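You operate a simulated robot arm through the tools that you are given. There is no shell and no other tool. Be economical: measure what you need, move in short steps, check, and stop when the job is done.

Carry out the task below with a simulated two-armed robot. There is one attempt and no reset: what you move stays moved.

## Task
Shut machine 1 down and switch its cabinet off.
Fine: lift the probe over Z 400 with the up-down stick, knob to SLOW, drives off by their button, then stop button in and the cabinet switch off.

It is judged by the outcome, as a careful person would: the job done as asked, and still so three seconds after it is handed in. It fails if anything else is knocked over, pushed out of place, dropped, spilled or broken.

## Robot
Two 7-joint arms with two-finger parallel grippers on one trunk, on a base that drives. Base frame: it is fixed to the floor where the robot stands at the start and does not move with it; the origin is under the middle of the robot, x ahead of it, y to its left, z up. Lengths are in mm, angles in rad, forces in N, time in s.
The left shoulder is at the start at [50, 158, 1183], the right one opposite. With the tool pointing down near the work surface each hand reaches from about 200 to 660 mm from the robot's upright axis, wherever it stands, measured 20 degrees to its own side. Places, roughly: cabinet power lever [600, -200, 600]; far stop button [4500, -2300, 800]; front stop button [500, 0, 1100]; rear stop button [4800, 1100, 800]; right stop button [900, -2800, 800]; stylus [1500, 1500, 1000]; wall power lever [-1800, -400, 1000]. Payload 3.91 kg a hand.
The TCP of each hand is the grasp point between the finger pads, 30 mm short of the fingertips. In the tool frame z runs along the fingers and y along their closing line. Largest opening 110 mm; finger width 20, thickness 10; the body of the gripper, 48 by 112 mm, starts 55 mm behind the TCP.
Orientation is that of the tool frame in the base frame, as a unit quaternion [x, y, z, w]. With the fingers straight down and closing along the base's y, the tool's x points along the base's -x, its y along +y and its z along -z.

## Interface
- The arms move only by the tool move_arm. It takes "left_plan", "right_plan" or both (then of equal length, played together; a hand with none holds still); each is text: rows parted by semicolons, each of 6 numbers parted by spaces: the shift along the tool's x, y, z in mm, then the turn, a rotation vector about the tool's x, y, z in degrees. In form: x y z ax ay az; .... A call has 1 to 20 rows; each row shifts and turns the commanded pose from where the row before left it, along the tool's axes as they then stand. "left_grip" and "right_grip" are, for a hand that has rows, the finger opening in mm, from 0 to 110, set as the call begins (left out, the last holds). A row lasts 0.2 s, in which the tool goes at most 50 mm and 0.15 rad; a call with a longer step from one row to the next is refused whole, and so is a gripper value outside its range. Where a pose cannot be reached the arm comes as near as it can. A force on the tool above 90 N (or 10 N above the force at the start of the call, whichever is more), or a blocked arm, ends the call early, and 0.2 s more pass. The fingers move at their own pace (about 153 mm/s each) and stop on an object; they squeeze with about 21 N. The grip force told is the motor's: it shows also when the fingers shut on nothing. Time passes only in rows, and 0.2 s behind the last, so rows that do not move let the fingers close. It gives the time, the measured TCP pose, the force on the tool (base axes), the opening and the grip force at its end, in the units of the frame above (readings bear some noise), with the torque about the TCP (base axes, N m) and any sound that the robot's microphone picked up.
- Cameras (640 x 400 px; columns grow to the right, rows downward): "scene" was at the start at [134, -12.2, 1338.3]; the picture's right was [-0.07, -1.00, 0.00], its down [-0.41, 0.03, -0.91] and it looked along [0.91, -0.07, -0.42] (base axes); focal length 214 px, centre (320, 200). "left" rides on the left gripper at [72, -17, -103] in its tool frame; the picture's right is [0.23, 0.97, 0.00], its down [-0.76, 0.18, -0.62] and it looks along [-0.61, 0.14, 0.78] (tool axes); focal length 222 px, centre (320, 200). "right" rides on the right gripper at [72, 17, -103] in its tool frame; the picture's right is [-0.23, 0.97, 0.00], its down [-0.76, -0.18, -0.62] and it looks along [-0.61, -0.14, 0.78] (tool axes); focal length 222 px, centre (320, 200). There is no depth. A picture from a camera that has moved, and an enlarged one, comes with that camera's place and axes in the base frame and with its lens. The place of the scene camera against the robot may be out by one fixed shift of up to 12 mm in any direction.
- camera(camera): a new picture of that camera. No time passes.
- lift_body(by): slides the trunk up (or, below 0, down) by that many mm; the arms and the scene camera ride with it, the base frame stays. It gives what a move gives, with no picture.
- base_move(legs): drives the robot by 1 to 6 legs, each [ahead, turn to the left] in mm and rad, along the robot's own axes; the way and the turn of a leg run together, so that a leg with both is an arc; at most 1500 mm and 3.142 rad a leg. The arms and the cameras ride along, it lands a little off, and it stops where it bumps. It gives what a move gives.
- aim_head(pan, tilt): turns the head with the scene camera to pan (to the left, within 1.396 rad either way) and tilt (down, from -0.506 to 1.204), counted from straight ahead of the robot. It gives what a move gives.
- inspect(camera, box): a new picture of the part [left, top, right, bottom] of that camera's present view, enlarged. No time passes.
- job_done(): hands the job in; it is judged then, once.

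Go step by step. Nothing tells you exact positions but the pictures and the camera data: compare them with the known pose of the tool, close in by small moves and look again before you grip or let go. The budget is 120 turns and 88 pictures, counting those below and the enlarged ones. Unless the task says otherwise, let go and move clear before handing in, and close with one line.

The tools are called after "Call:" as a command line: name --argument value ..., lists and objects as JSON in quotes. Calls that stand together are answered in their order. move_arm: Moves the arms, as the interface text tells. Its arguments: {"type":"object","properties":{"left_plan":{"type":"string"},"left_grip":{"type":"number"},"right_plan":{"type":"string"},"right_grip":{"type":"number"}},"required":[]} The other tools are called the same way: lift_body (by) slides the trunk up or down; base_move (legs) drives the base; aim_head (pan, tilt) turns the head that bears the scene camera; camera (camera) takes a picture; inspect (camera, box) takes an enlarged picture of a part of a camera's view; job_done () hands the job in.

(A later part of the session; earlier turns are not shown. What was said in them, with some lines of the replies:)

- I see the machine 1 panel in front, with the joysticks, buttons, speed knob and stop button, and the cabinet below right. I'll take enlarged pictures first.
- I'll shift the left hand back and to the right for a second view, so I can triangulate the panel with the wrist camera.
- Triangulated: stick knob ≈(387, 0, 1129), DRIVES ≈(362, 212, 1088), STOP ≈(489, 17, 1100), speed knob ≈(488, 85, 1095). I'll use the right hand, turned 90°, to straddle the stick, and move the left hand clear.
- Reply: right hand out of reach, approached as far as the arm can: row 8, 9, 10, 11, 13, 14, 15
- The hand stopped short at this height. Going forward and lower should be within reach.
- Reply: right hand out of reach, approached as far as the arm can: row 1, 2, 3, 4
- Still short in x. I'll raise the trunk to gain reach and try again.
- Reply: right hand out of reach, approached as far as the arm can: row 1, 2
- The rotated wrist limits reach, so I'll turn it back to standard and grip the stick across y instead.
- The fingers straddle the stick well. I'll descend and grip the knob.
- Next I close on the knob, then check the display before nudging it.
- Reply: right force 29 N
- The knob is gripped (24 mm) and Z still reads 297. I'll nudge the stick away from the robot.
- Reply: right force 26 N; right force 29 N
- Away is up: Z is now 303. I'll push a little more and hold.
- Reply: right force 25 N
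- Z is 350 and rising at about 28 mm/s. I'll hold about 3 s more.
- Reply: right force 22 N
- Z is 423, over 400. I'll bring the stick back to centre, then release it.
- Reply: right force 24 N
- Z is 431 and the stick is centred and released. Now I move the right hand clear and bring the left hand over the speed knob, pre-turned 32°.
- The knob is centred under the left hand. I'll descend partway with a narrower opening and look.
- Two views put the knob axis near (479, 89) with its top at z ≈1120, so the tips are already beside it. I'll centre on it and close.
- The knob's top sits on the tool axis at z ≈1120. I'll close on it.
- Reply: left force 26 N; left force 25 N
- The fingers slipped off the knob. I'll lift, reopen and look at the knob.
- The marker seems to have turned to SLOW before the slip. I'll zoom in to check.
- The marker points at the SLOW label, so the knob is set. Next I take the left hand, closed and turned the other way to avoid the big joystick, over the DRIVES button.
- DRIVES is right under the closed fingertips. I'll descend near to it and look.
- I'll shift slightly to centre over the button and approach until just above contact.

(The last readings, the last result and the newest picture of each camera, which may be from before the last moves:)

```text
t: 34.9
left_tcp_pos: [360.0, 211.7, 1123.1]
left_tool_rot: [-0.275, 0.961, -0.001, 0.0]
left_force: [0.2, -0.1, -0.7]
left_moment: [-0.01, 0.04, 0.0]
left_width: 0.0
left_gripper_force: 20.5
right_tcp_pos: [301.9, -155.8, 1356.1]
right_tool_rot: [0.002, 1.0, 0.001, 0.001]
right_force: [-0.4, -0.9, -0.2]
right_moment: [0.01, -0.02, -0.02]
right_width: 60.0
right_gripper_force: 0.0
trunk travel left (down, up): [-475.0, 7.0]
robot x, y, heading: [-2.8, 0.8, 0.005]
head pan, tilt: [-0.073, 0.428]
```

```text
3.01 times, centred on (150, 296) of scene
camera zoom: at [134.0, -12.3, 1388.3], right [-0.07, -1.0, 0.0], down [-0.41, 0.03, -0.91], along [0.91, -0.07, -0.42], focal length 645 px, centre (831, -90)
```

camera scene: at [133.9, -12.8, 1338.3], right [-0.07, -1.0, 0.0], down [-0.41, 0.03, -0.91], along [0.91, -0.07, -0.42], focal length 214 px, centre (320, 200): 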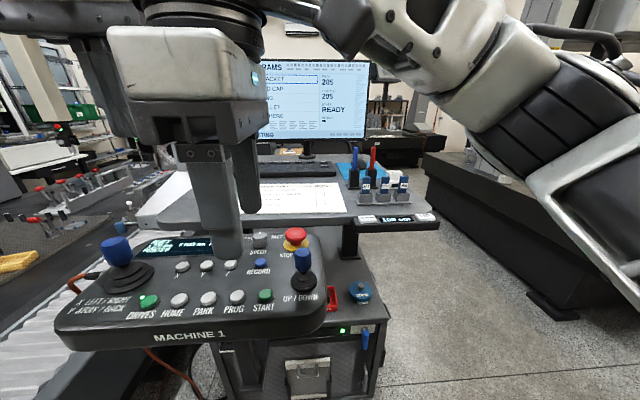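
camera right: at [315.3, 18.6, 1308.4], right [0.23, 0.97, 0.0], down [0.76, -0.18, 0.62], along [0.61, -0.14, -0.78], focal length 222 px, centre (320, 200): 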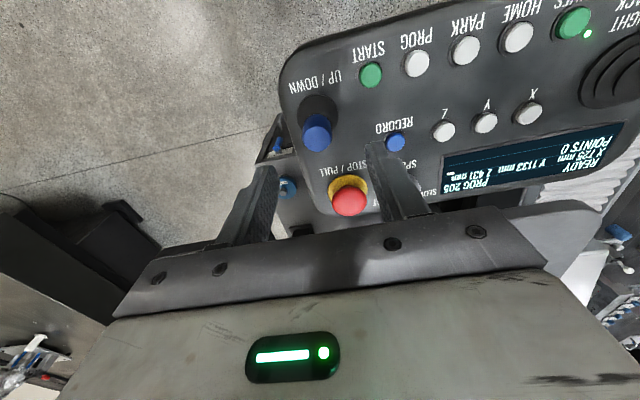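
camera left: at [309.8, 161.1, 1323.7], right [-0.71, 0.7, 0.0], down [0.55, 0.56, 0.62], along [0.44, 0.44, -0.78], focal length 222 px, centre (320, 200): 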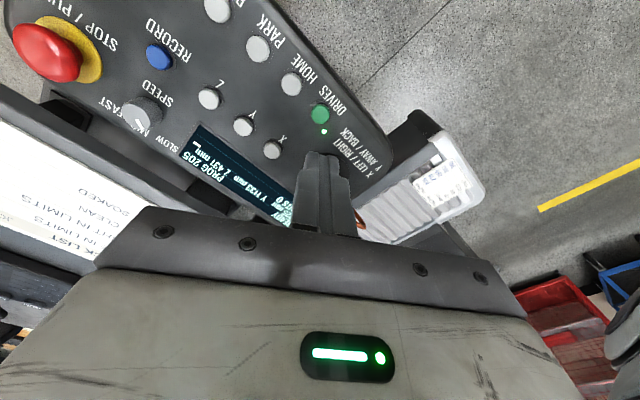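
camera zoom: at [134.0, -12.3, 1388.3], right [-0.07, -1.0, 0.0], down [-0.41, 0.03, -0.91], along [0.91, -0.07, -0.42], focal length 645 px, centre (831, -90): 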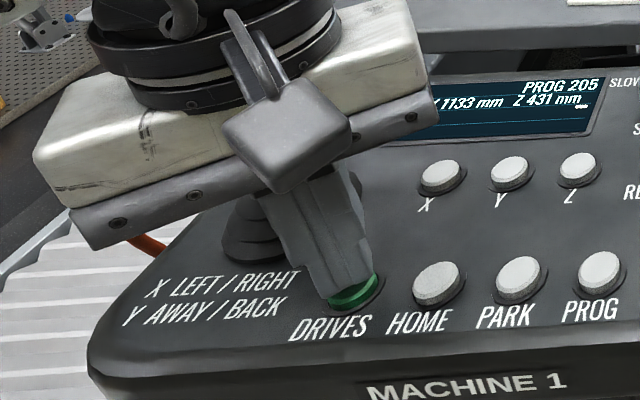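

Aligned just above the button. I'll press down in small steps.

Call:
move_arm --left_plan "0 0 3 0 0 0;0 0 3 0 0 0;0 0 0 0 0 0"

Call:
inspect --camera "scene" --box '[50, 230, 250, 363]'

```text
t: 35.7
left_tcp_pos: [360.8, 211.6, 1117.5]
left_tool_rot: [-0.276, 0.961, -0.001, 0.0]
left_force: [-0.2, 0.3, 0.1]
left_moment: [0.02, 0.03, 0.03]
left_width: 0.0
left_gripper_force: 21.0
right_tcp_pos: [302.6, -157.1, 1353.9]
right_tool_rot: [0.002, 1.0, 0.0, 0.001]
right_force: [-0.5, -0.2, 0.0]
right_moment: [-0.02, 0.0, 0.01]
right_width: 59.9
right_gripper_force: 0.1
trunk travel left (down, up): [-475.0, 7.0]
robot x, y, heading: [0.1, 1.1, 0.0]
head pan, tilt: [-0.073, 0.428]
```

```text
3.01 times, centred on (150, 296) of scene
camera zoom: at [133.9, -12.2, 1388.3], right [-0.07, -1.0, 0.0], down [-0.41, 0.03, -0.91], along [0.91, -0.07, -0.42], focal length 645 px, centre (831, -90)
```

zoom: 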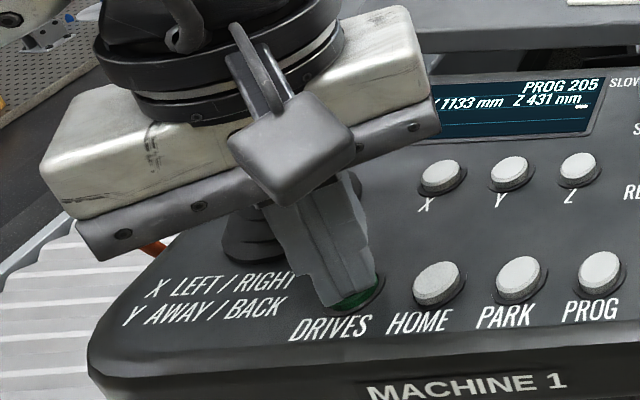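

Call:
move_arm --left_plan "0 0 2 0 0 0;0 0 2 0 0 0;0 0 0 0 0 0"

```text
t: 36.5
left_tcp_pos: [360.6, 212.2, 1114.0]
left_tool_rot: [-0.277, 0.961, -0.001, 0.002]
left_force: [2.7, 2.7, 16.7]
left_moment: [0.02, 0.02, -0.14]
left_width: 0.2
left_gripper_force: 20.7
right_tcp_pos: [301.3, -157.8, 1355.9]
right_tool_rot: [0.001, 1.0, 0.001, 0.002]
right_force: [-0.2, -0.4, 0.1]
right_moment: [-0.02, -0.03, 0.01]
right_width: 60.0
right_gripper_force: 0.1
trunk travel left (down, up): [-475.0, 7.0]
robot x, y, heading: [1.3, 2.9, -0.002]
head pan, tilt: [-0.073, 0.428]
heard: click
```

A click. I'll lift clear and check the lamp and display.

Call:
move_arm --left_plan "0 0 -35 0 0 0;0 0 -45 0 0 0;0 0 -45 0 0 0;0 0 0 0 0 0"

Call:
inspect --camera "scene" --box '[50, 210, 350, 360]'

Call:
camera --camera "left"

```text
t: 37.5
left_tcp_pos: [359.9, 211.9, 1237.1]
left_tool_rot: [-0.276, 0.961, 0.0, -0.001]
left_force: [-0.3, 0.0, -0.1]
left_moment: [0.01, -0.02, -0.02]
left_width: 0.1
left_gripper_force: 21.0
right_tcp_pos: [302.2, -156.5, 1355.8]
right_tool_rot: [0.002, 1.0, 0.001, 0.001]
right_force: [-0.2, 0.2, 1.4]
right_moment: [-0.02, 0.01, 0.02]
right_width: 59.9
right_gripper_force: 0.2
trunk travel left (down, up): [-475.0, 7.0]
robot x, y, heading: [1.5, -1.5, 0.003]
head pan, tilt: [-0.073, 0.428]
```

```text
2.13 times, centred on (200, 285) of scene
camera zoom: at [134.3, -12.0, 1388.2], right [-0.07, -1.0, 0.0], down [-0.41, 0.03, -0.91], along [0.91, -0.07, -0.42], focal length 458 px, centre (576, 19)
```

zoom: 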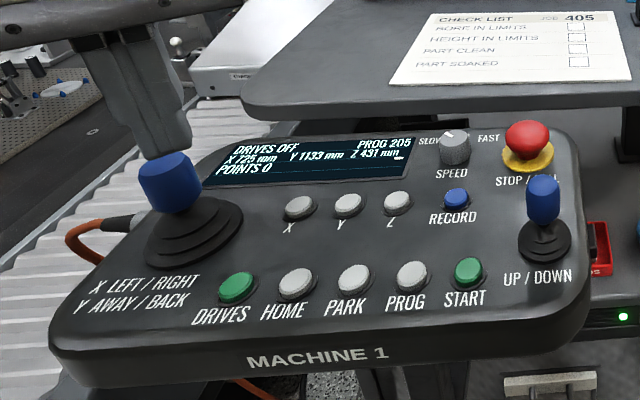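

```text
50 pictures are left
camera left: at [307.7, 160.6, 1339.2], right [-0.71, 0.71, 0.0], down [0.55, 0.55, 0.62], along [0.44, 0.44, -0.78], focal length 222 px, centre (320, 200)
```

left: 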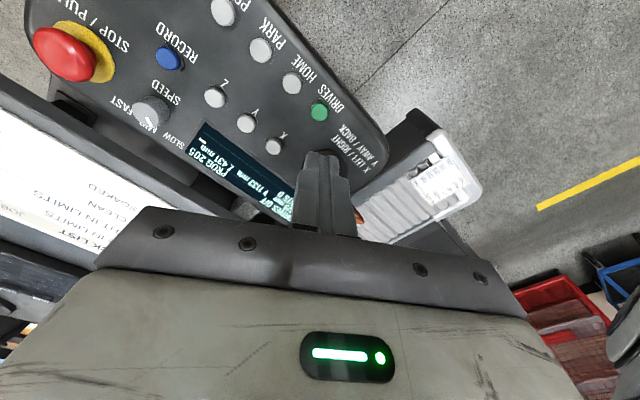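

The display says DRIVES OFF, Z 431, and the lamp is out. Next I bring the right hand, closed, over the stop button.

Call:
move_arm --right_plan "-26.5 24.7 23 0 0 0;-26.5 24.7 23 0 0 0;-26.5 24.7 23 0 0 0;-26.5 24.7 23 0 0 0;-26.5 24.7 23 0 0 0;-26.5 24.7 23 0 0 0;-26.5 24.7 23 0 0 0;0 0 0 0 0 0" --right_grip 0

Call:
camera --camera "right"

Call:
inspect --camera "scene" --box '[200, 200, 380, 320]'

```text
t: 39.3
left_tcp_pos: [359.3, 212.3, 1235.5]
left_tool_rot: [-0.276, 0.961, 0.0, -0.001]
left_force: [0.4, -0.5, 0.4]
left_moment: [0.01, -0.01, 0.0]
left_width: 0.0
left_gripper_force: 21.5
right_tcp_pos: [489.2, 12.8, 1194.6]
right_tool_rot: [0.002, 1.0, 0.001, 0.002]
right_force: [0.0, -0.8, -0.7]
right_moment: [0.0, -0.01, 0.0]
right_width: 0.0
right_gripper_force: 21.0
trunk travel left (down, up): [-475.0, 7.0]
robot x, y, heading: [0.7, -1.6, -0.0]
head pan, tilt: [-0.073, 0.428]
```

```text
49 pictures are left
camera right: at [417.7, 29.8, 1297.2], right [0.23, 0.97, 0.0], down [0.76, -0.18, 0.62], along [0.61, -0.14, -0.78], focal length 222 px, centre (320, 200)
```

right: 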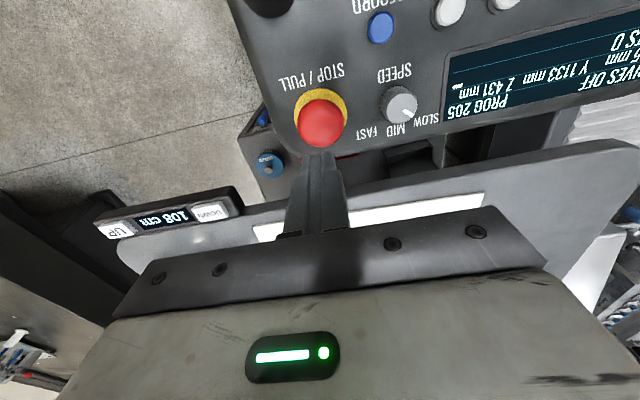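

```text
3.33 times, centred on (290, 260) of scene
camera zoom: at [133.7, -12.7, 1388.3], right [-0.07, -1.0, 0.0], down [-0.41, 0.03, -0.91], along [0.91, -0.07, -0.41], focal length 715 px, centre (420, 0)
```

zoom: 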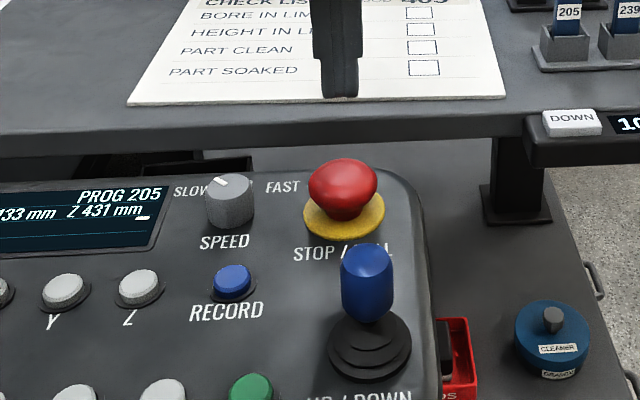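

The stop button's centre is near (489, 16). I'll shift 3.5 mm and descend close to it.

Call:
move_arm --right_plan "0 3.5 20 0 0 0;0 0 22 0 0 0;0 0 0 0 0 0"

Call:
inspect --camera "scene" --box '[200, 200, 380, 320]'

Call:
inspect --camera "right" --box '[200, 60, 440, 210]'

```text
t: 40.1
left_tcp_pos: [359.1, 212.3, 1236.8]
left_tool_rot: [-0.275, 0.961, 0.0, 0.0]
left_force: [-0.4, 0.4, -0.1]
left_moment: [0.0, 0.0, 0.02]
left_width: 0.1
left_gripper_force: 20.7
right_tcp_pos: [490.5, 15.3, 1151.2]
right_tool_rot: [0.001, 1.0, 0.001, 0.001]
right_force: [0.1, -0.5, 1.3]
right_moment: [-0.04, -0.02, 0.01]
right_width: 0.0
right_gripper_force: 21.1
trunk travel left (down, up): [-475.0, 7.0]
robot x, y, heading: [-2.3, 1.1, 0.003]
head pan, tilt: [-0.073, 0.428]
```

```text
3.33 times, centred on (290, 260) of scene
camera zoom: at [133.9, -12.2, 1388.3], right [-0.07, -1.0, 0.0], down [-0.41, 0.03, -0.91], along [0.91, -0.07, -0.42], focal length 715 px, centre (420, 0)
```

zoom: 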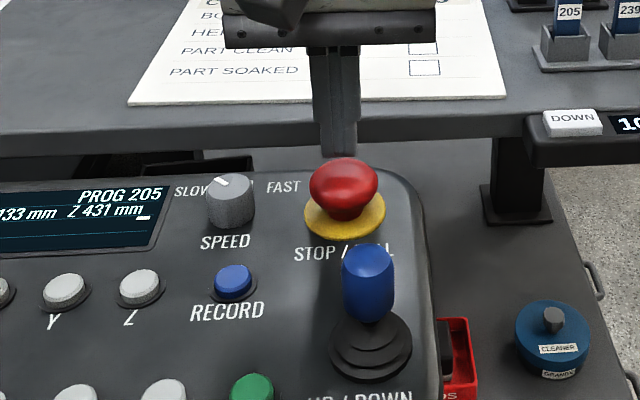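

```text
2.67 times, centred on (320, 135) of right
camera zoom: at [418.3, 32.7, 1255.3], right [0.23, 0.97, 0.0], down [0.76, -0.18, 0.62], along [0.61, -0.14, -0.78], focal length 592 px, centre (320, 373)
```

zoom: 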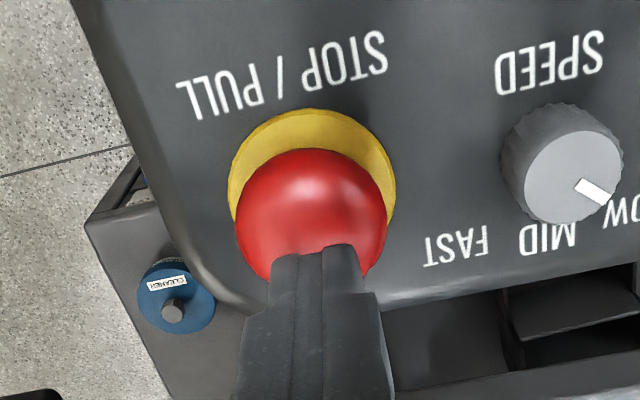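

I'll shift 4 mm toward the robot, then descend in small steps until contact.

Call:
move_arm --right_plan "4.5 0 0 0 0 0;0 0 4 0 0 0;0 0 4 0 0 0;0 0 0 0 0 0"

Call:
inspect --camera "scene" --box '[200, 200, 380, 320]'

```text
t: 41.1
left_tcp_pos: [359.7, 213.6, 1236.9]
left_tool_rot: [-0.275, 0.961, -0.001, -0.001]
left_force: [-0.4, 0.3, -0.2]
left_moment: [-0.02, -0.04, 0.02]
left_width: 0.2
left_gripper_force: 20.5
right_tcp_pos: [486.3, 16.3, 1142.8]
right_tool_rot: [0.002, 1.0, 0.001, 0.0]
right_force: [0.3, -0.1, -0.2]
right_moment: [-0.02, 0.0, 0.02]
right_width: 0.0
right_gripper_force: 20.7
trunk travel left (down, up): [-475.0, 7.0]
robot x, y, heading: [0.0, -0.9, 0.001]
head pan, tilt: [-0.073, 0.428]
```

```text
3.33 times, centred on (290, 260) of scene
camera zoom: at [134.0, -12.3, 1388.3], right [-0.07, -1.0, 0.0], down [-0.41, 0.03, -0.91], along [0.91, -0.07, -0.42], focal length 715 px, centre (420, 0)
```

zoom: 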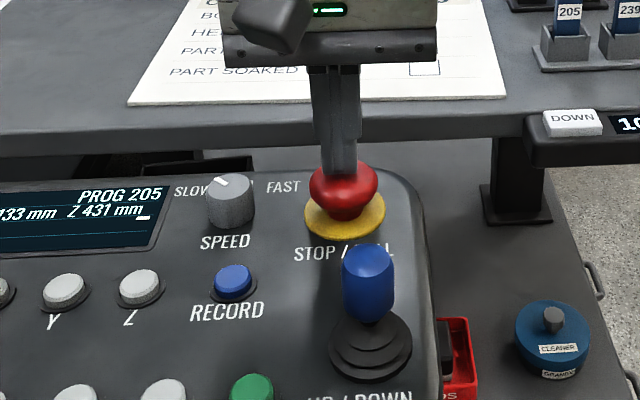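

The tip is right over the button's crown. Now I press.

Call:
move_arm --right_plan "0 0 3 0 0 0;0 0 3 0 0 0;0 0 3 0 0 0;0 0 0 0 0 0"

```text
t: 42.1
left_tcp_pos: [359.2, 211.8, 1236.8]
left_tool_rot: [-0.275, 0.961, 0.0, 0.0]
left_force: [-0.6, -0.5, -0.5]
left_moment: [0.03, 0.01, -0.01]
left_width: 0.0
left_gripper_force: 21.8
right_tcp_pos: [485.2, 15.9, 1135.8]
right_tool_rot: [0.002, 1.0, 0.001, 0.001]
right_force: [0.0, -0.2, -0.1]
right_moment: [0.02, 0.04, 0.0]
right_width: 0.0
right_gripper_force: 21.1
trunk travel left (down, up): [-475.0, 7.0]
robot x, y, heading: [4.1, -0.5, 0.004]
head pan, tilt: [-0.073, 0.428]
```

Call:
move_arm --right_plan "0 0 3 0 0 0;0 0 3 0 0 0;0 0 3 0 0 0;0 0 0 0 0 0"

Call:
inspect --camera "scene" --box '[200, 200, 380, 320]'

```text
t: 43.1
left_tcp_pos: [357.1, 211.6, 1238.4]
left_tool_rot: [-0.276, 0.961, -0.001, 0.001]
left_force: [-1.1, 0.2, 0.3]
left_moment: [0.0, 0.01, -0.01]
left_width: 0.0
left_gripper_force: 21.5
right_tcp_pos: [484.4, 15.2, 1134.7]
right_tool_rot: [0.002, 1.0, 0.005, 0.007]
right_force: [6.1, -3.4, 42.4]
right_moment: [-0.17, 0.22, 0.4]
right_width: 0.0
right_gripper_force: 20.3
trunk travel left (down, up): [-475.0, 7.0]
robot x, y, heading: [3.5, 0.5, -0.004]
head pan, tilt: [-0.073, 0.428]
```

```text
3.33 times, centred on (290, 260) of scene
camera zoom: at [131.3, -13.0, 1389.0], right [-0.07, -1.0, 0.0], down [-0.41, 0.03, -0.91], along [0.91, -0.07, -0.41], focal length 715 px, centre (420, 0)
```

zoom: 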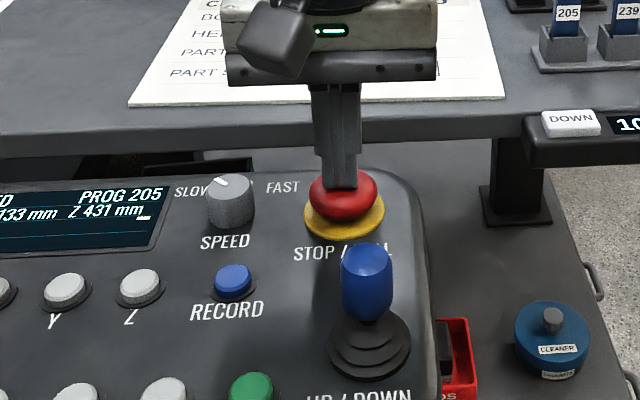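

The button looks pressed and the display now ends in "…D". I'll lift the hand away and check that it latched.

Call:
move_arm --right_plan "0 0 1.5 0 0 0;0 0 0 0 0 0;0 0 -35 0 0 0;0 0 -40 0 0 0;30 -35 -10 0 0 0;30 -35 -10 0 0 0;30 -35 -10 0 0 0;30 -35 -10 0 0 0;30 -30 -10 0 0 0;0 0 0 0 0 0"

Call:
inspect --camera "scene" --box '[50, 210, 350, 360]'

Call:
inspect --camera "scene" --box '[240, 220, 340, 282]'

```text
t: 45.3
left_tcp_pos: [359.3, 212.8, 1236.4]
left_tool_rot: [-0.275, 0.961, 0.0, 0.001]
left_force: [1.0, 0.6, 0.1]
left_moment: [0.03, -0.02, -0.01]
left_width: 0.2
left_gripper_force: 21.2
right_tcp_pos: [335.5, -154.3, 1246.2]
right_tool_rot: [0.002, 1.0, 0.001, 0.002]
right_force: [0.3, 0.8, -0.2]
right_moment: [0.0, 0.01, 0.0]
right_width: 0.0
right_gripper_force: 20.6
trunk travel left (down, up): [-475.0, 7.0]
robot x, y, heading: [0.9, 2.7, 0.002]
head pan, tilt: [-0.073, 0.428]
```

```text
2.13 times, centred on (200, 285) of scene
camera zoom: at [134.4, -11.8, 1388.2], right [-0.07, -1.0, 0.0], down [-0.41, 0.03, -0.91], along [0.91, -0.07, -0.42], focal length 458 px, centre (576, 19)
```

zoom: 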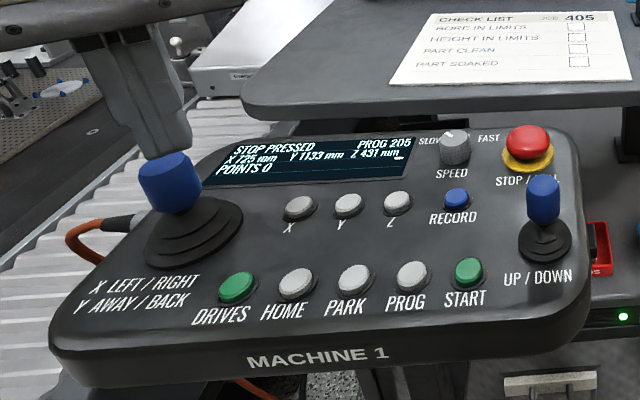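

```text
6.40 times, centred on (290, 251) of scene
camera zoom: at [134.4, -11.8, 1388.2], right [-0.07, -1.0, 0.0], down [-0.41, 0.03, -0.91], along [0.91, -0.07, -0.42], focal length 1373 px, centre (512, -126)
```

zoom: 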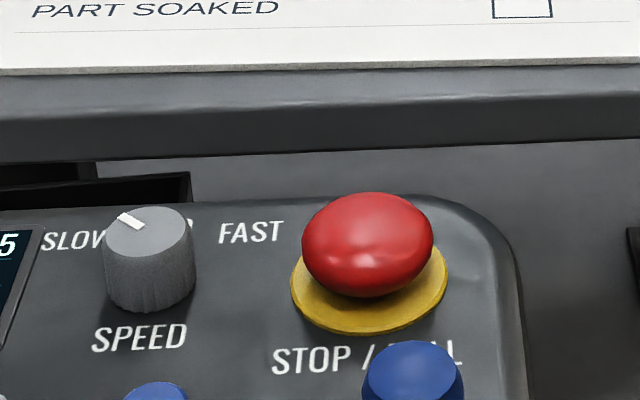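

"STOP PRESSED" shows and the button is latched. On to the cabinet lever: I'll zoom in on it.

Call:
inspect --camera "scene" --box '[310, 300, 430, 375]'

Call:
camera --camera "right"

```text
5.33 times, centred on (370, 338) of scene
camera zoom: at [134.4, -11.8, 1388.2], right [-0.07, -1.0, 0.0], down [-0.41, 0.03, -0.91], along [0.91, -0.07, -0.42], focal length 1144 px, centre (53, -533)
```

zoom: 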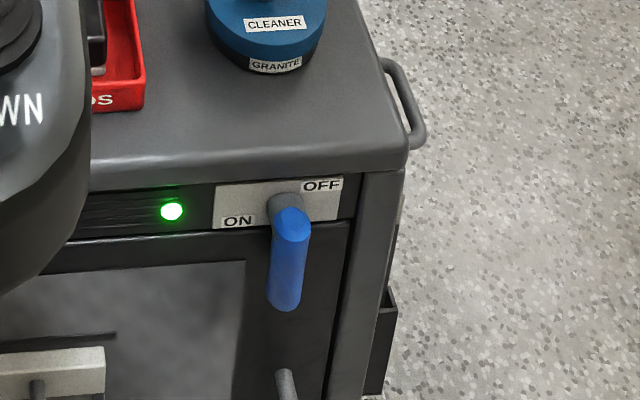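

```text
40 pictures are left
camera right: at [262.4, -136.3, 1349.8], right [0.23, 0.97, 0.0], down [0.76, -0.18, 0.62], along [0.61, -0.14, -0.78], focal length 222 px, centre (320, 200)
```

right: 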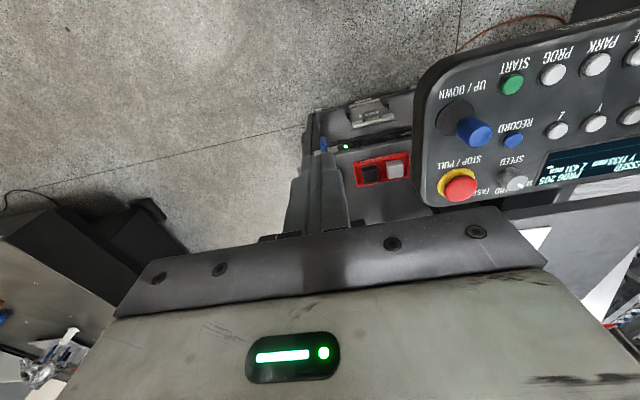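

The lever sits on the cabinet front below the panel. I'll back the robot away so the arms clear the panel before lowering the trunk.

Call:
base_move --legs '[[-330, 0]]'

Call:
camera --camera "scene"

```text
t: 47.5
left_tcp_pos: [32.2, 212.7, 1236.7]
left_tool_rot: [-0.275, 0.961, 0.0, 0.0]
left_force: [-0.4, 0.2, 0.9]
left_moment: [-0.04, -0.01, -0.01]
left_width: 0.0
left_gripper_force: 20.9
right_tcp_pos: [6.4, -154.3, 1246.9]
right_tool_rot: [0.002, 1.0, 0.0, 0.001]
right_force: [-0.1, 0.5, 1.1]
right_moment: [0.03, -0.01, -0.03]
right_width: 0.1
right_gripper_force: 20.8
trunk travel left (down, up): [-475.0, 7.0]
robot x, y, heading: [-326.2, -0.8, -0.001]
head pan, tilt: [-0.073, 0.428]
```

```text
39 pictures are left
camera scene: at [-194.6, -12.2, 1388.4], right [-0.07, -1.0, 0.0], down [-0.41, 0.03, -0.91], along [0.91, -0.07, -0.41], focal length 214 px, centre (320, 200)
```

scene: 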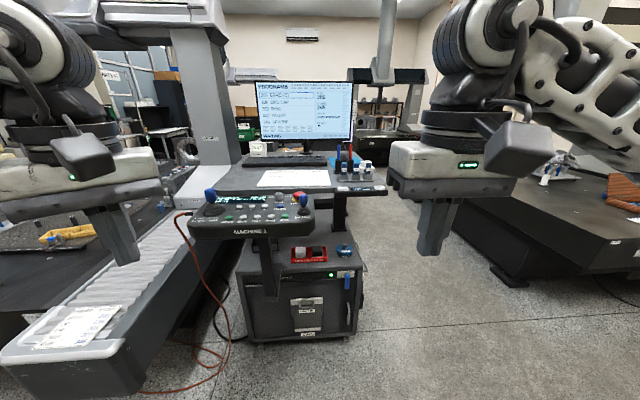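

The space is clear. I'll lower the trunk and look at the lever more face-on.

Call:
lift_body --by -450

Call:
camera --camera "scene"

Call:
inspect --camera "scene" --box '[290, 190, 410, 265]'

```text
refused: -450 is not a number from -400 to 400
```

```text
38 pictures are left
camera scene: at [-194.6, -12.2, 1388.4], right [-0.07, -1.0, 0.0], down [-0.41, 0.03, -0.91], along [0.91, -0.07, -0.41], focal length 214 px, centre (320, 200)
```

scene: 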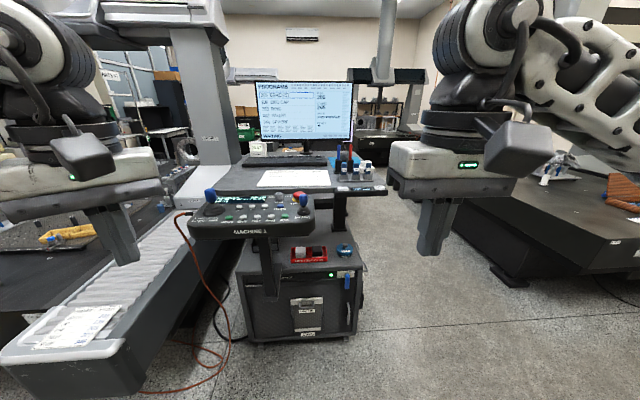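

```text
5.33 times, centred on (350, 228) of scene
camera zoom: at [-194.6, -12.2, 1388.4], right [-0.07, -1.0, 0.0], down [-0.41, 0.03, -0.91], along [0.91, -0.07, -0.41], focal length 1144 px, centre (160, 53)
```

zoom: 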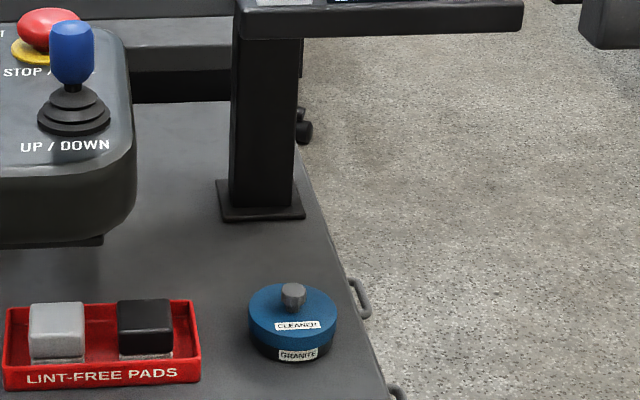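

Call:
lift_body --by -400

Call:
camera --camera "scene"

```text
t: 51.3
left_tcp_pos: [31.1, 212.2, 837.3]
left_tool_rot: [-0.275, 0.961, 0.001, 0.001]
left_force: [0.1, 0.5, 0.2]
left_moment: [-0.01, -0.01, -0.01]
left_width: 0.0
left_gripper_force: 21.0
right_tcp_pos: [7.4, -153.8, 846.2]
right_tool_rot: [0.002, 1.0, 0.001, 0.0]
right_force: [-0.7, -0.6, 0.1]
right_moment: [-0.03, -0.02, -0.02]
right_width: 0.1
right_gripper_force: 21.1
trunk travel left (down, up): [-75.0, 407.0]
robot x, y, heading: [-326.8, 0.2, 0.004]
head pan, tilt: [-0.073, 0.428]
```

```text
36 pictures are left
camera scene: at [-194.0, -12.3, 988.3], right [-0.07, -1.0, 0.0], down [-0.41, 0.03, -0.91], along [0.91, -0.07, -0.42], focal length 214 px, centre (320, 200)
```

scene: 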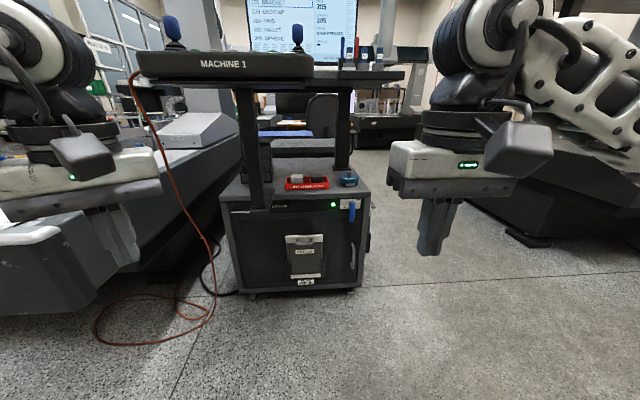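

Call:
inspect --camera "scene" --box '[310, 190, 390, 240]'

```text
8.00 times, centred on (350, 215) of scene
camera zoom: at [-194.0, -12.3, 988.3], right [-0.07, -1.0, 0.0], down [-0.41, 0.03, -0.91], along [0.91, -0.07, -0.42], focal length 1716 px, centre (80, 80)
```

zoom: 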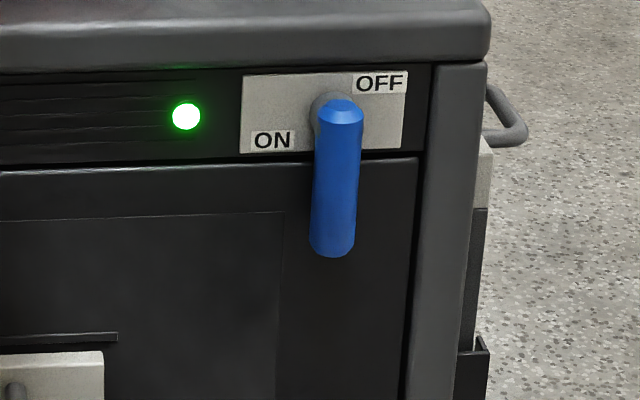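

The lever hangs down at ON with OFF to the right, so it needs about a quarter turn to the right. The pivot is ≈(625, -205, 588). I'll tuck the left hand in and pitch the right hand to point forward.

Call:
move_arm --right_plan "-14 0 0 0 -8.2 0;-13.9 0 2 0 -8.2 0;-13.4 0 4 0 -8.2 0;-12.7 0 5.8 0 -8.2 0;-11.8 0 7.6 0 -8.2 0;-10.6 0 9.2 0 -8.2 0;-9.1 0 10.6 0 -8.2 0;-7.5 0 11.8 0 -8.2 0;-5.8 0 12.7 0 -8.2 0;-3.9 0 13.4 0 -8.2 0;-2 0 13.9 0 -8 0;0 0 0 0 0 0" --left_plan "8.5 5.3 0 0 0 0;8.5 5.3 0 0 0 0;8.5 5.3 0 0 0 0;8.5 5.3 0 0 0 0;8.5 5.3 0 0 0 0;8.5 5.3 0 0 0 0;8.5 5.3 0 0 0 0;8.5 5.3 0 0 0 0;8.5 5.3 0 0 0 0;8.5 5.3 0 0 0 0;8.5 5.3 0 0 0 0;0 0 0 0 0 0"

Call:
camera --camera "right"

```text
t: 53.9
left_tcp_pos: [-78.3, 211.7, 837.0]
left_tool_rot: [-0.275, 0.961, 0.0, 0.0]
left_force: [-0.3, -0.2, -0.3]
left_moment: [0.03, 0.0, -0.01]
left_width: 0.0
left_gripper_force: 21.1
right_tcp_pos: [146.7, -154.9, 847.3]
right_tool_rot: [0.003, 0.754, 0.0, 0.656]
right_force: [0.4, -0.1, 0.5]
right_moment: [0.02, -0.02, 0.0]
right_width: 0.0
right_gripper_force: 20.4
right hand out of reach, approached as far as the arm can: row 11
trunk travel left (down, up): [-75.0, 407.0]
robot x, y, heading: [-326.4, 0.9, -0.002]
head pan, tilt: [-0.073, 0.428]
```

```text
34 pictures are left
camera right: at [34.8, -136.4, 789.0], right [0.04, 0.97, 0.23], down [-0.51, -0.18, 0.84], along [0.86, -0.15, 0.49], focal length 222 px, centre (320, 200)
```

right: 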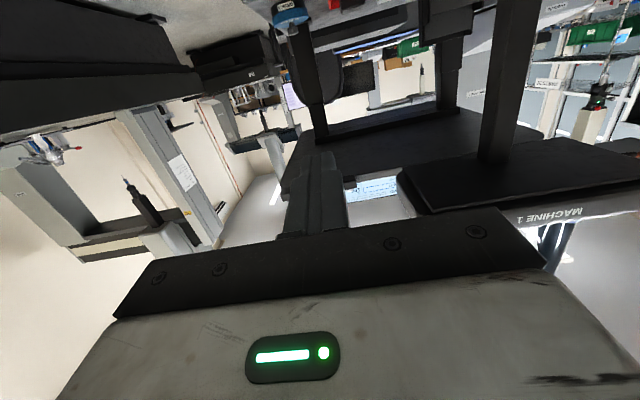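

The tool points nearly forward. I'll lower fully, then drive ahead toward the cabinet.

Call:
lift_body --by -70

Call:
base_move --legs '[[270, 0]]'

Call:
camera --camera "scene"

```text
t: 55.0
left_tcp_pos: [-77.1, 212.1, 765.9]
left_tool_rot: [-0.275, 0.961, 0.001, 0.0]
left_force: [-0.3, 0.6, -0.2]
left_moment: [0.03, -0.02, 0.01]
left_width: 0.0
left_gripper_force: 21.1
right_tcp_pos: [146.0, -153.5, 776.5]
right_tool_rot: [0.002, 0.754, 0.0, 0.657]
right_force: [0.6, 0.2, 0.6]
right_moment: [0.0, 0.04, 0.0]
right_width: 0.1
right_gripper_force: 21.2
trunk travel left (down, up): [-5.0, 477.0]
robot x, y, heading: [-328.3, -1.9, -0.0]
head pan, tilt: [-0.073, 0.428]
```

```text
t: 56.9
left_tcp_pos: [193.5, 211.1, 765.7]
left_tool_rot: [-0.274, 0.962, 0.0, 0.0]
left_force: [0.5, 1.2, -0.2]
left_moment: [0.03, -0.02, -0.03]
left_width: 0.0
left_gripper_force: 21.3
right_tcp_pos: [419.1, -156.0, 776.8]
right_tool_rot: [0.003, 0.754, -0.001, 0.657]
right_force: [0.6, -0.5, 0.4]
right_moment: [0.0, 0.0, -0.01]
right_width: 0.0
right_gripper_force: 21.2
trunk travel left (down, up): [-5.0, 477.0]
robot x, y, heading: [-53.5, 0.2, -0.002]
head pan, tilt: [-0.073, 0.428]
```

```text
33 pictures are left
camera scene: at [78.9, -12.7, 918.3], right [-0.07, -1.0, 0.0], down [-0.41, 0.03, -0.91], along [0.91, -0.07, -0.42], focal length 214 px, centre (320, 200)
```

scene: 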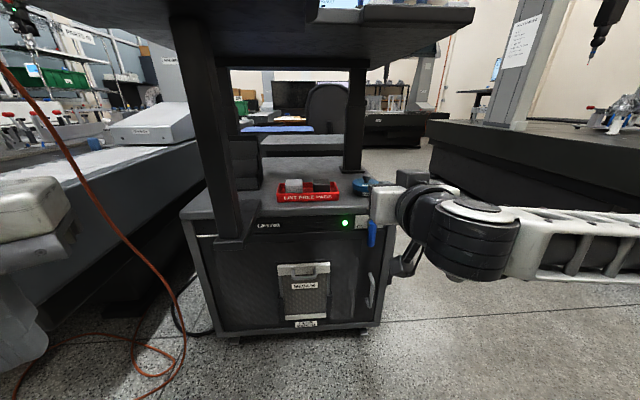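

I'll bring the hand down to lever height, to the left of the lever and still short of the cabinet face.

Call:
move_arm --right_plan "38.4 -0.5 20 0 0 0;38.4 -0.5 20 0 0 0;38.4 -0.5 20 0 0 0;38.4 -0.5 20 0 0 0;38.4 -0.5 20 0 0 0;38.4 -0.5 20 0 0 0;0 0 0 0 0 0"

Call:
camera --camera "scene"

Call:
camera --camera "right"

```text
t: 58.5
left_tcp_pos: [193.1, 210.8, 765.7]
left_tool_rot: [-0.275, 0.961, 0.0, -0.001]
left_force: [0.2, 0.0, -0.1]
left_moment: [0.0, 0.0, -0.01]
left_width: 0.0
left_gripper_force: 20.9
right_tcp_pos: [494.5, -63.8, 589.7]
right_tool_rot: [0.005, 0.755, -0.004, 0.655]
right_force: [-0.3, 0.1, 0.8]
right_moment: [0.01, -0.03, -0.01]
right_width: 0.0
right_gripper_force: 21.4
right hand out of reach, approached as far as the arm can: row 2, 3, 4, 5, 6
trunk travel left (down, up): [-5.0, 477.0]
robot x, y, heading: [-53.4, 2.7, -0.003]
head pan, tilt: [-0.073, 0.428]
```

```text
32 pictures are left
camera scene: at [78.9, -12.7, 918.3], right [-0.07, -1.0, 0.0], down [-0.41, 0.03, -0.91], along [0.91, -0.07, -0.42], focal length 214 px, centre (320, 200)
```

scene: 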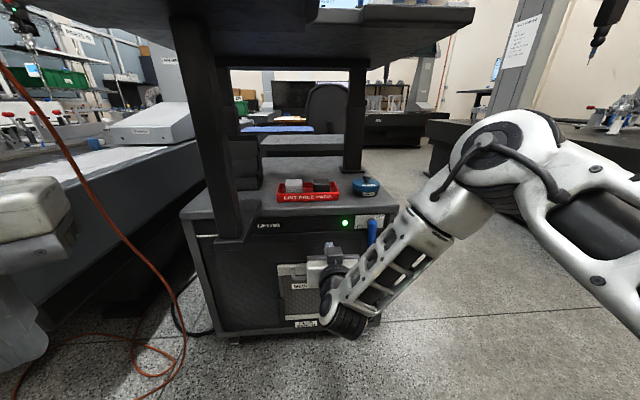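

```text
31 pictures are left
camera right: at [381.5, -44.0, 532.5], right [0.04, 0.97, 0.23], down [-0.51, -0.17, 0.84], along [0.86, -0.15, 0.49], focal length 222 px, centre (320, 200)
```

right: 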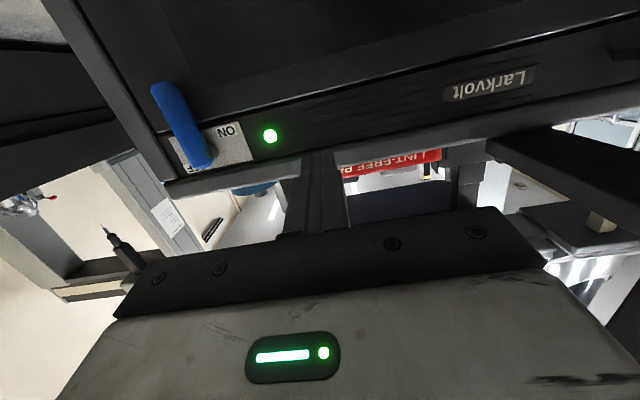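

The wrist camera puts the pivot at ≈(622, -202, 590) and the lever end at ≈(622, -208, 507). Fully horizontal is near the arm's limit, so I'll pitch the hand about 40° downward, which should reach better.

Call:
move_arm --right_plan "0 0 0 0 8.2 0;0 0 0 0 8.2 0;0 0 0 0 8.2 0;0 0 0 0 8.2 0;0 0 0 0 4 0;0 -30 0 0 0 0;0 -30 0 0 0 0;0 -25 0 0 0 0;0 0 0 0 0 0"

Call:
camera --camera "right"

```text
t: 60.5
left_tcp_pos: [195.1, 212.3, 767.0]
left_tool_rot: [-0.275, 0.961, 0.0, -0.001]
left_force: [-0.8, 0.0, -1.8]
left_moment: [0.0, -0.01, 0.01]
left_width: 0.0
left_gripper_force: 21.4
right_tcp_pos: [492.9, -150.3, 590.9]
right_tool_rot: [0.002, 0.923, 0.001, 0.385]
right_force: [0.3, -0.8, 0.5]
right_moment: [0.0, 0.04, 0.02]
right_width: 0.0
right_gripper_force: 21.0
trunk travel left (down, up): [-5.0, 477.0]
robot x, y, heading: [-52.6, 2.6, -0.002]
head pan, tilt: [-0.073, 0.428]
```

```text
30 pictures are left
camera right: at [369.3, -132.2, 611.9], right [0.17, 0.97, 0.16], down [0.09, -0.18, 0.98], along [0.98, -0.15, -0.12], focal length 222 px, centre (320, 200)
```

right: 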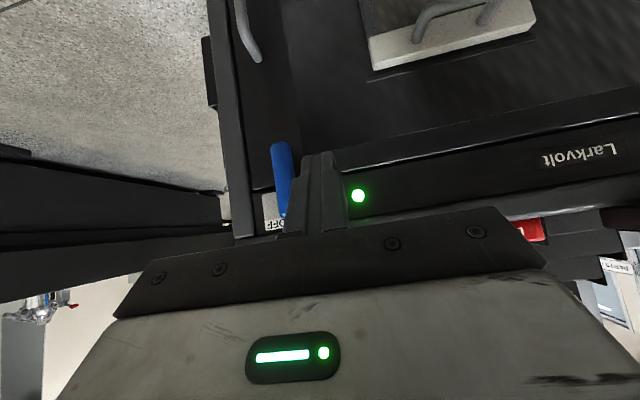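

The reach is good here. I'll move in beside the lever's left, still 20 mm clear of it.

Call:
move_arm --right_plan "-16.6 -5 38 0 0 0;-16.6 -5 38 0 0 0;-16.6 -5 38 0 0 0;0 0 0 0 0 0"

Call:
camera --camera "right"

Call:
inspect --camera "scene" --box '[310, 190, 440, 271]'

```text
t: 61.5
left_tcp_pos: [193.4, 211.5, 765.4]
left_tool_rot: [-0.275, 0.962, -0.001, 0.001]
left_force: [-0.2, -0.5, 0.4]
left_moment: [0.0, -0.03, 0.02]
left_width: 0.1
left_gripper_force: 21.4
right_tcp_pos: [607.3, -163.9, 543.5]
right_tool_rot: [0.003, 0.923, 0.0, 0.384]
right_force: [-14.7, -0.1, 1.8]
right_moment: [-0.07, 0.14, -0.02]
right_width: 0.0
right_gripper_force: 21.1
trunk travel left (down, up): [-5.0, 477.0]
robot x, y, heading: [-54.6, -0.4, 0.002]
head pan, tilt: [-0.073, 0.428]
```

```text
29 pictures are left
camera right: at [482.9, -146.4, 564.8], right [0.17, 0.97, 0.16], down [0.09, -0.18, 0.98], along [0.98, -0.15, -0.12], focal length 222 px, centre (320, 200)
```

right: 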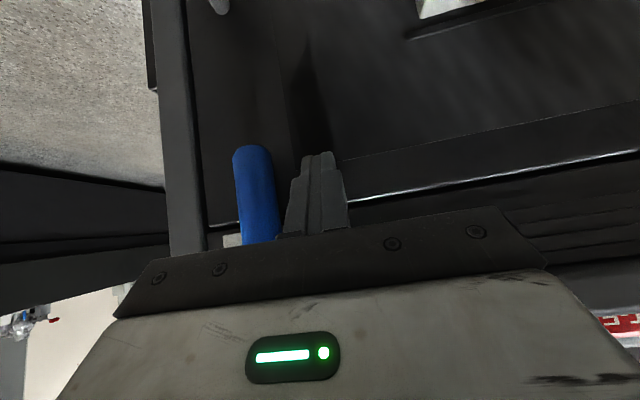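

```text
4.92 times, centred on (375, 230) of scene
camera zoom: at [78.2, -12.7, 918.4], right [-0.08, -1.0, 0.0], down [-0.41, 0.03, -0.91], along [0.91, -0.07, -0.41], focal length 1056 px, centre (49, 50)
```

zoom: 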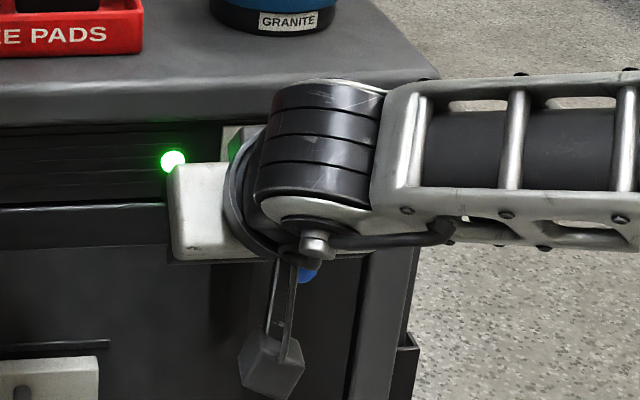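

The tip touched the cabinet face lightly, so I'll back off 7 mm and begin sweeping the lever to the right.

Call:
move_arm --right_plan "5 0 -5 0 0 0;1.8 -10 1.7 0 0 0;0 -11 0 0 0 0;1.2 -14 1.2 0 0 0;1.3 -14 1.3 0 0 0;0 0 0 0 0 0"

Call:
camera --camera "right"

```text
t: 62.9
left_tcp_pos: [194.1, 211.0, 766.8]
left_tool_rot: [-0.275, 0.961, 0.001, 0.0]
left_force: [0.2, -1.1, 0.7]
left_moment: [-0.02, 0.02, -0.05]
left_width: 0.0
left_gripper_force: 20.6
right_tcp_pos: [601.0, -215.8, 537.3]
right_tool_rot: [0.004, 0.923, -0.001, 0.385]
right_force: [-1.1, 0.5, -0.4]
right_moment: [0.01, 0.02, 0.0]
right_width: 0.0
right_gripper_force: 21.3
trunk travel left (down, up): [-5.0, 477.0]
robot x, y, heading: [-55.4, 0.1, -0.004]
head pan, tilt: [-0.073, 0.428]
```

```text
27 pictures are left
camera right: at [477.3, -197.1, 558.3], right [0.17, 0.97, 0.16], down [0.09, -0.18, 0.98], along [0.98, -0.15, -0.12], focal length 222 px, centre (320, 200)
```

right: 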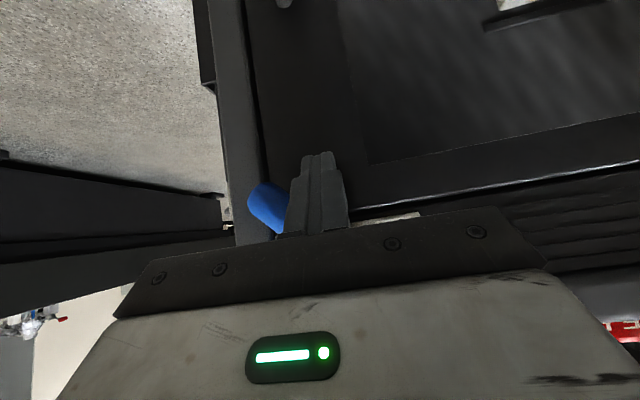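

The lever is moving with the finger. I'll continue the sweep to the right and up.

Call:
move_arm --right_plan "-3.9 -17 -3.9 0 0 0;-5.7 -13.5 -5.6 0 0 0;-8.5 -11.5 -8.4 0 0 0;-9 -8 -9 0 0 0;0 0 0 0 0 0"

Call:
camera --camera "right"

Call:
inspect --camera "scene" --box '[310, 190, 440, 271]'

```text
t: 64.1
left_tcp_pos: [196.4, 210.5, 764.9]
left_tool_rot: [-0.274, 0.962, 0.0, -0.001]
left_force: [0.5, -0.7, 0.9]
left_moment: [-0.02, 0.01, 0.01]
left_width: 0.0
left_gripper_force: 20.7
right_tcp_pos: [597.7, -261.8, 567.3]
right_tool_rot: [0.0, 0.926, 0.001, 0.377]
right_force: [-15.9, 13.6, -25.8]
right_moment: [-0.19, 0.12, 0.14]
right_width: 0.1
right_gripper_force: 21.1
trunk travel left (down, up): [-5.0, 477.0]
robot x, y, heading: [-52.0, -1.2, 0.003]
head pan, tilt: [-0.073, 0.428]
```

```text
26 pictures are left
camera right: at [474.3, -244.3, 590.8], right [0.16, 0.97, 0.16], down [0.11, -0.18, 0.98], along [0.98, -0.14, -0.14], focal length 222 px, centre (320, 200)
```

right: 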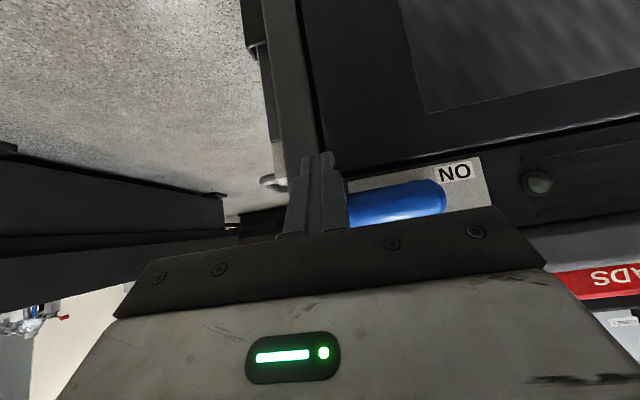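

```text
4.92 times, centred on (375, 230) of scene
camera zoom: at [80.0, -12.8, 917.6], right [-0.07, -1.0, 0.0], down [-0.42, 0.03, -0.91], along [0.91, -0.07, -0.42], focal length 1056 px, centre (49, 50)
```

zoom: 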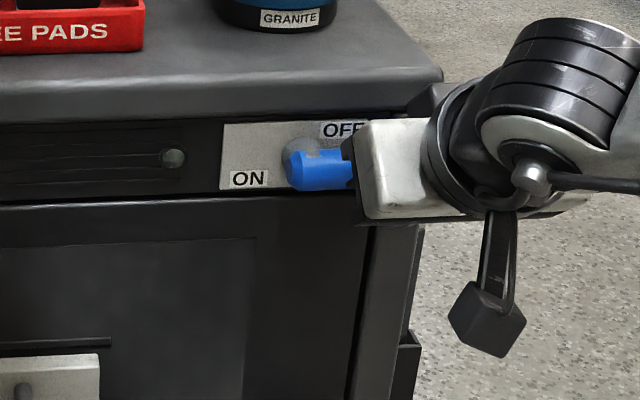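

The lever is horizontal at OFF and the green lamp is out. I'll ease down off the lever and back the hand out.

Call:
move_arm --right_plan "7 0 7 0 0 0;7 0 7 0 0 0;25 0 -25 0 0 0;25 0 -25 0 0 0;25 0 -25 0 0 0;0 0 0 0 0 0"

Call:
base_move --legs '[[-300, 0]]'

Call:
camera --camera "scene"

Call:
inspect --camera "scene" --box '[290, 165, 400, 234]'

```text
t: 65.5
left_tcp_pos: [194.7, 211.7, 765.9]
left_tool_rot: [-0.275, 0.961, 0.0, -0.001]
left_force: [-0.7, -0.2, -0.1]
left_moment: [0.02, -0.01, -0.01]
left_width: 0.2
left_gripper_force: 20.9
right_tcp_pos: [494.5, -263.4, 556.2]
right_tool_rot: [0.004, 0.923, -0.001, 0.386]
right_force: [-0.2, 0.1, -0.9]
right_moment: [0.0, -0.01, -0.01]
right_width: 0.0
right_gripper_force: 21.4
trunk travel left (down, up): [-5.0, 477.0]
robot x, y, heading: [-56.3, 4.6, -0.003]
head pan, tilt: [-0.073, 0.428]
```

```text
t: 67.6
left_tcp_pos: [-112.4, 211.3, 767.4]
left_tool_rot: [-0.277, 0.961, 0.0, 0.0]
left_force: [0.1, 0.1, -0.3]
left_moment: [0.0, 0.01, 0.01]
left_width: 0.1
left_gripper_force: 21.1
right_tcp_pos: [189.3, -261.9, 556.7]
right_tool_rot: [0.001, 0.923, 0.001, 0.385]
right_force: [0.1, 0.2, 0.8]
right_moment: [-0.04, 0.04, 0.02]
right_width: 0.1
right_gripper_force: 21.4
trunk travel left (down, up): [-5.0, 477.0]
robot x, y, heading: [-358.1, -0.3, 0.006]
head pan, tilt: [-0.073, 0.428]
```

```text
24 pictures are left
camera scene: at [-227.5, -12.3, 918.3], right [-0.07, -1.0, 0.0], down [-0.41, 0.03, -0.91], along [0.91, -0.06, -0.42], focal length 214 px, centre (320, 200)
```

scene: 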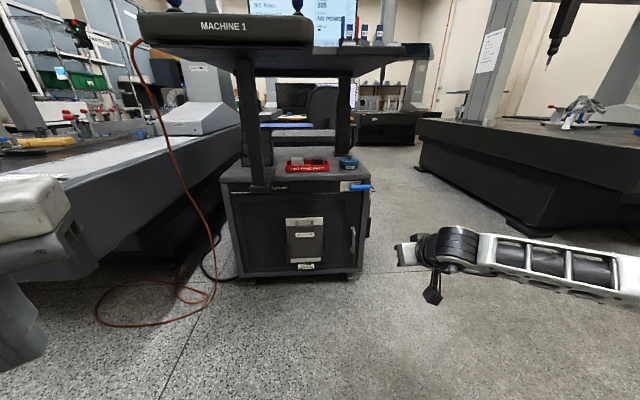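

```text
5.80 times, centred on (345, 200) of scene
camera zoom: at [-227.5, -12.3, 918.3], right [-0.07, -1.0, 0.0], down [-0.41, 0.03, -0.91], along [0.91, -0.06, -0.42], focal length 1243 px, centre (175, 203)
```

zoom: 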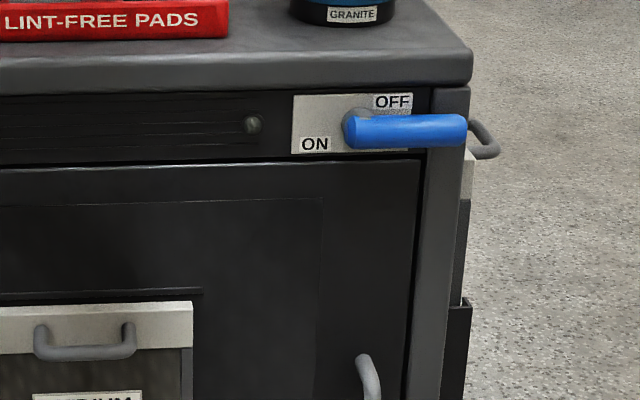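

The lever is at OFF, its lamp is out, and the monitor reads NO POWER. The stop button is latched, the knob is at SLOW, and both hands are clear, so I'm handing in.

Call:
job_done

```text
The job is handed in.
```

Machine 1 is shut down: probe at Z 431, knob on SLOW, drives off, stop button in and the cabinet switch off, with nothing else seen knocked or moved.
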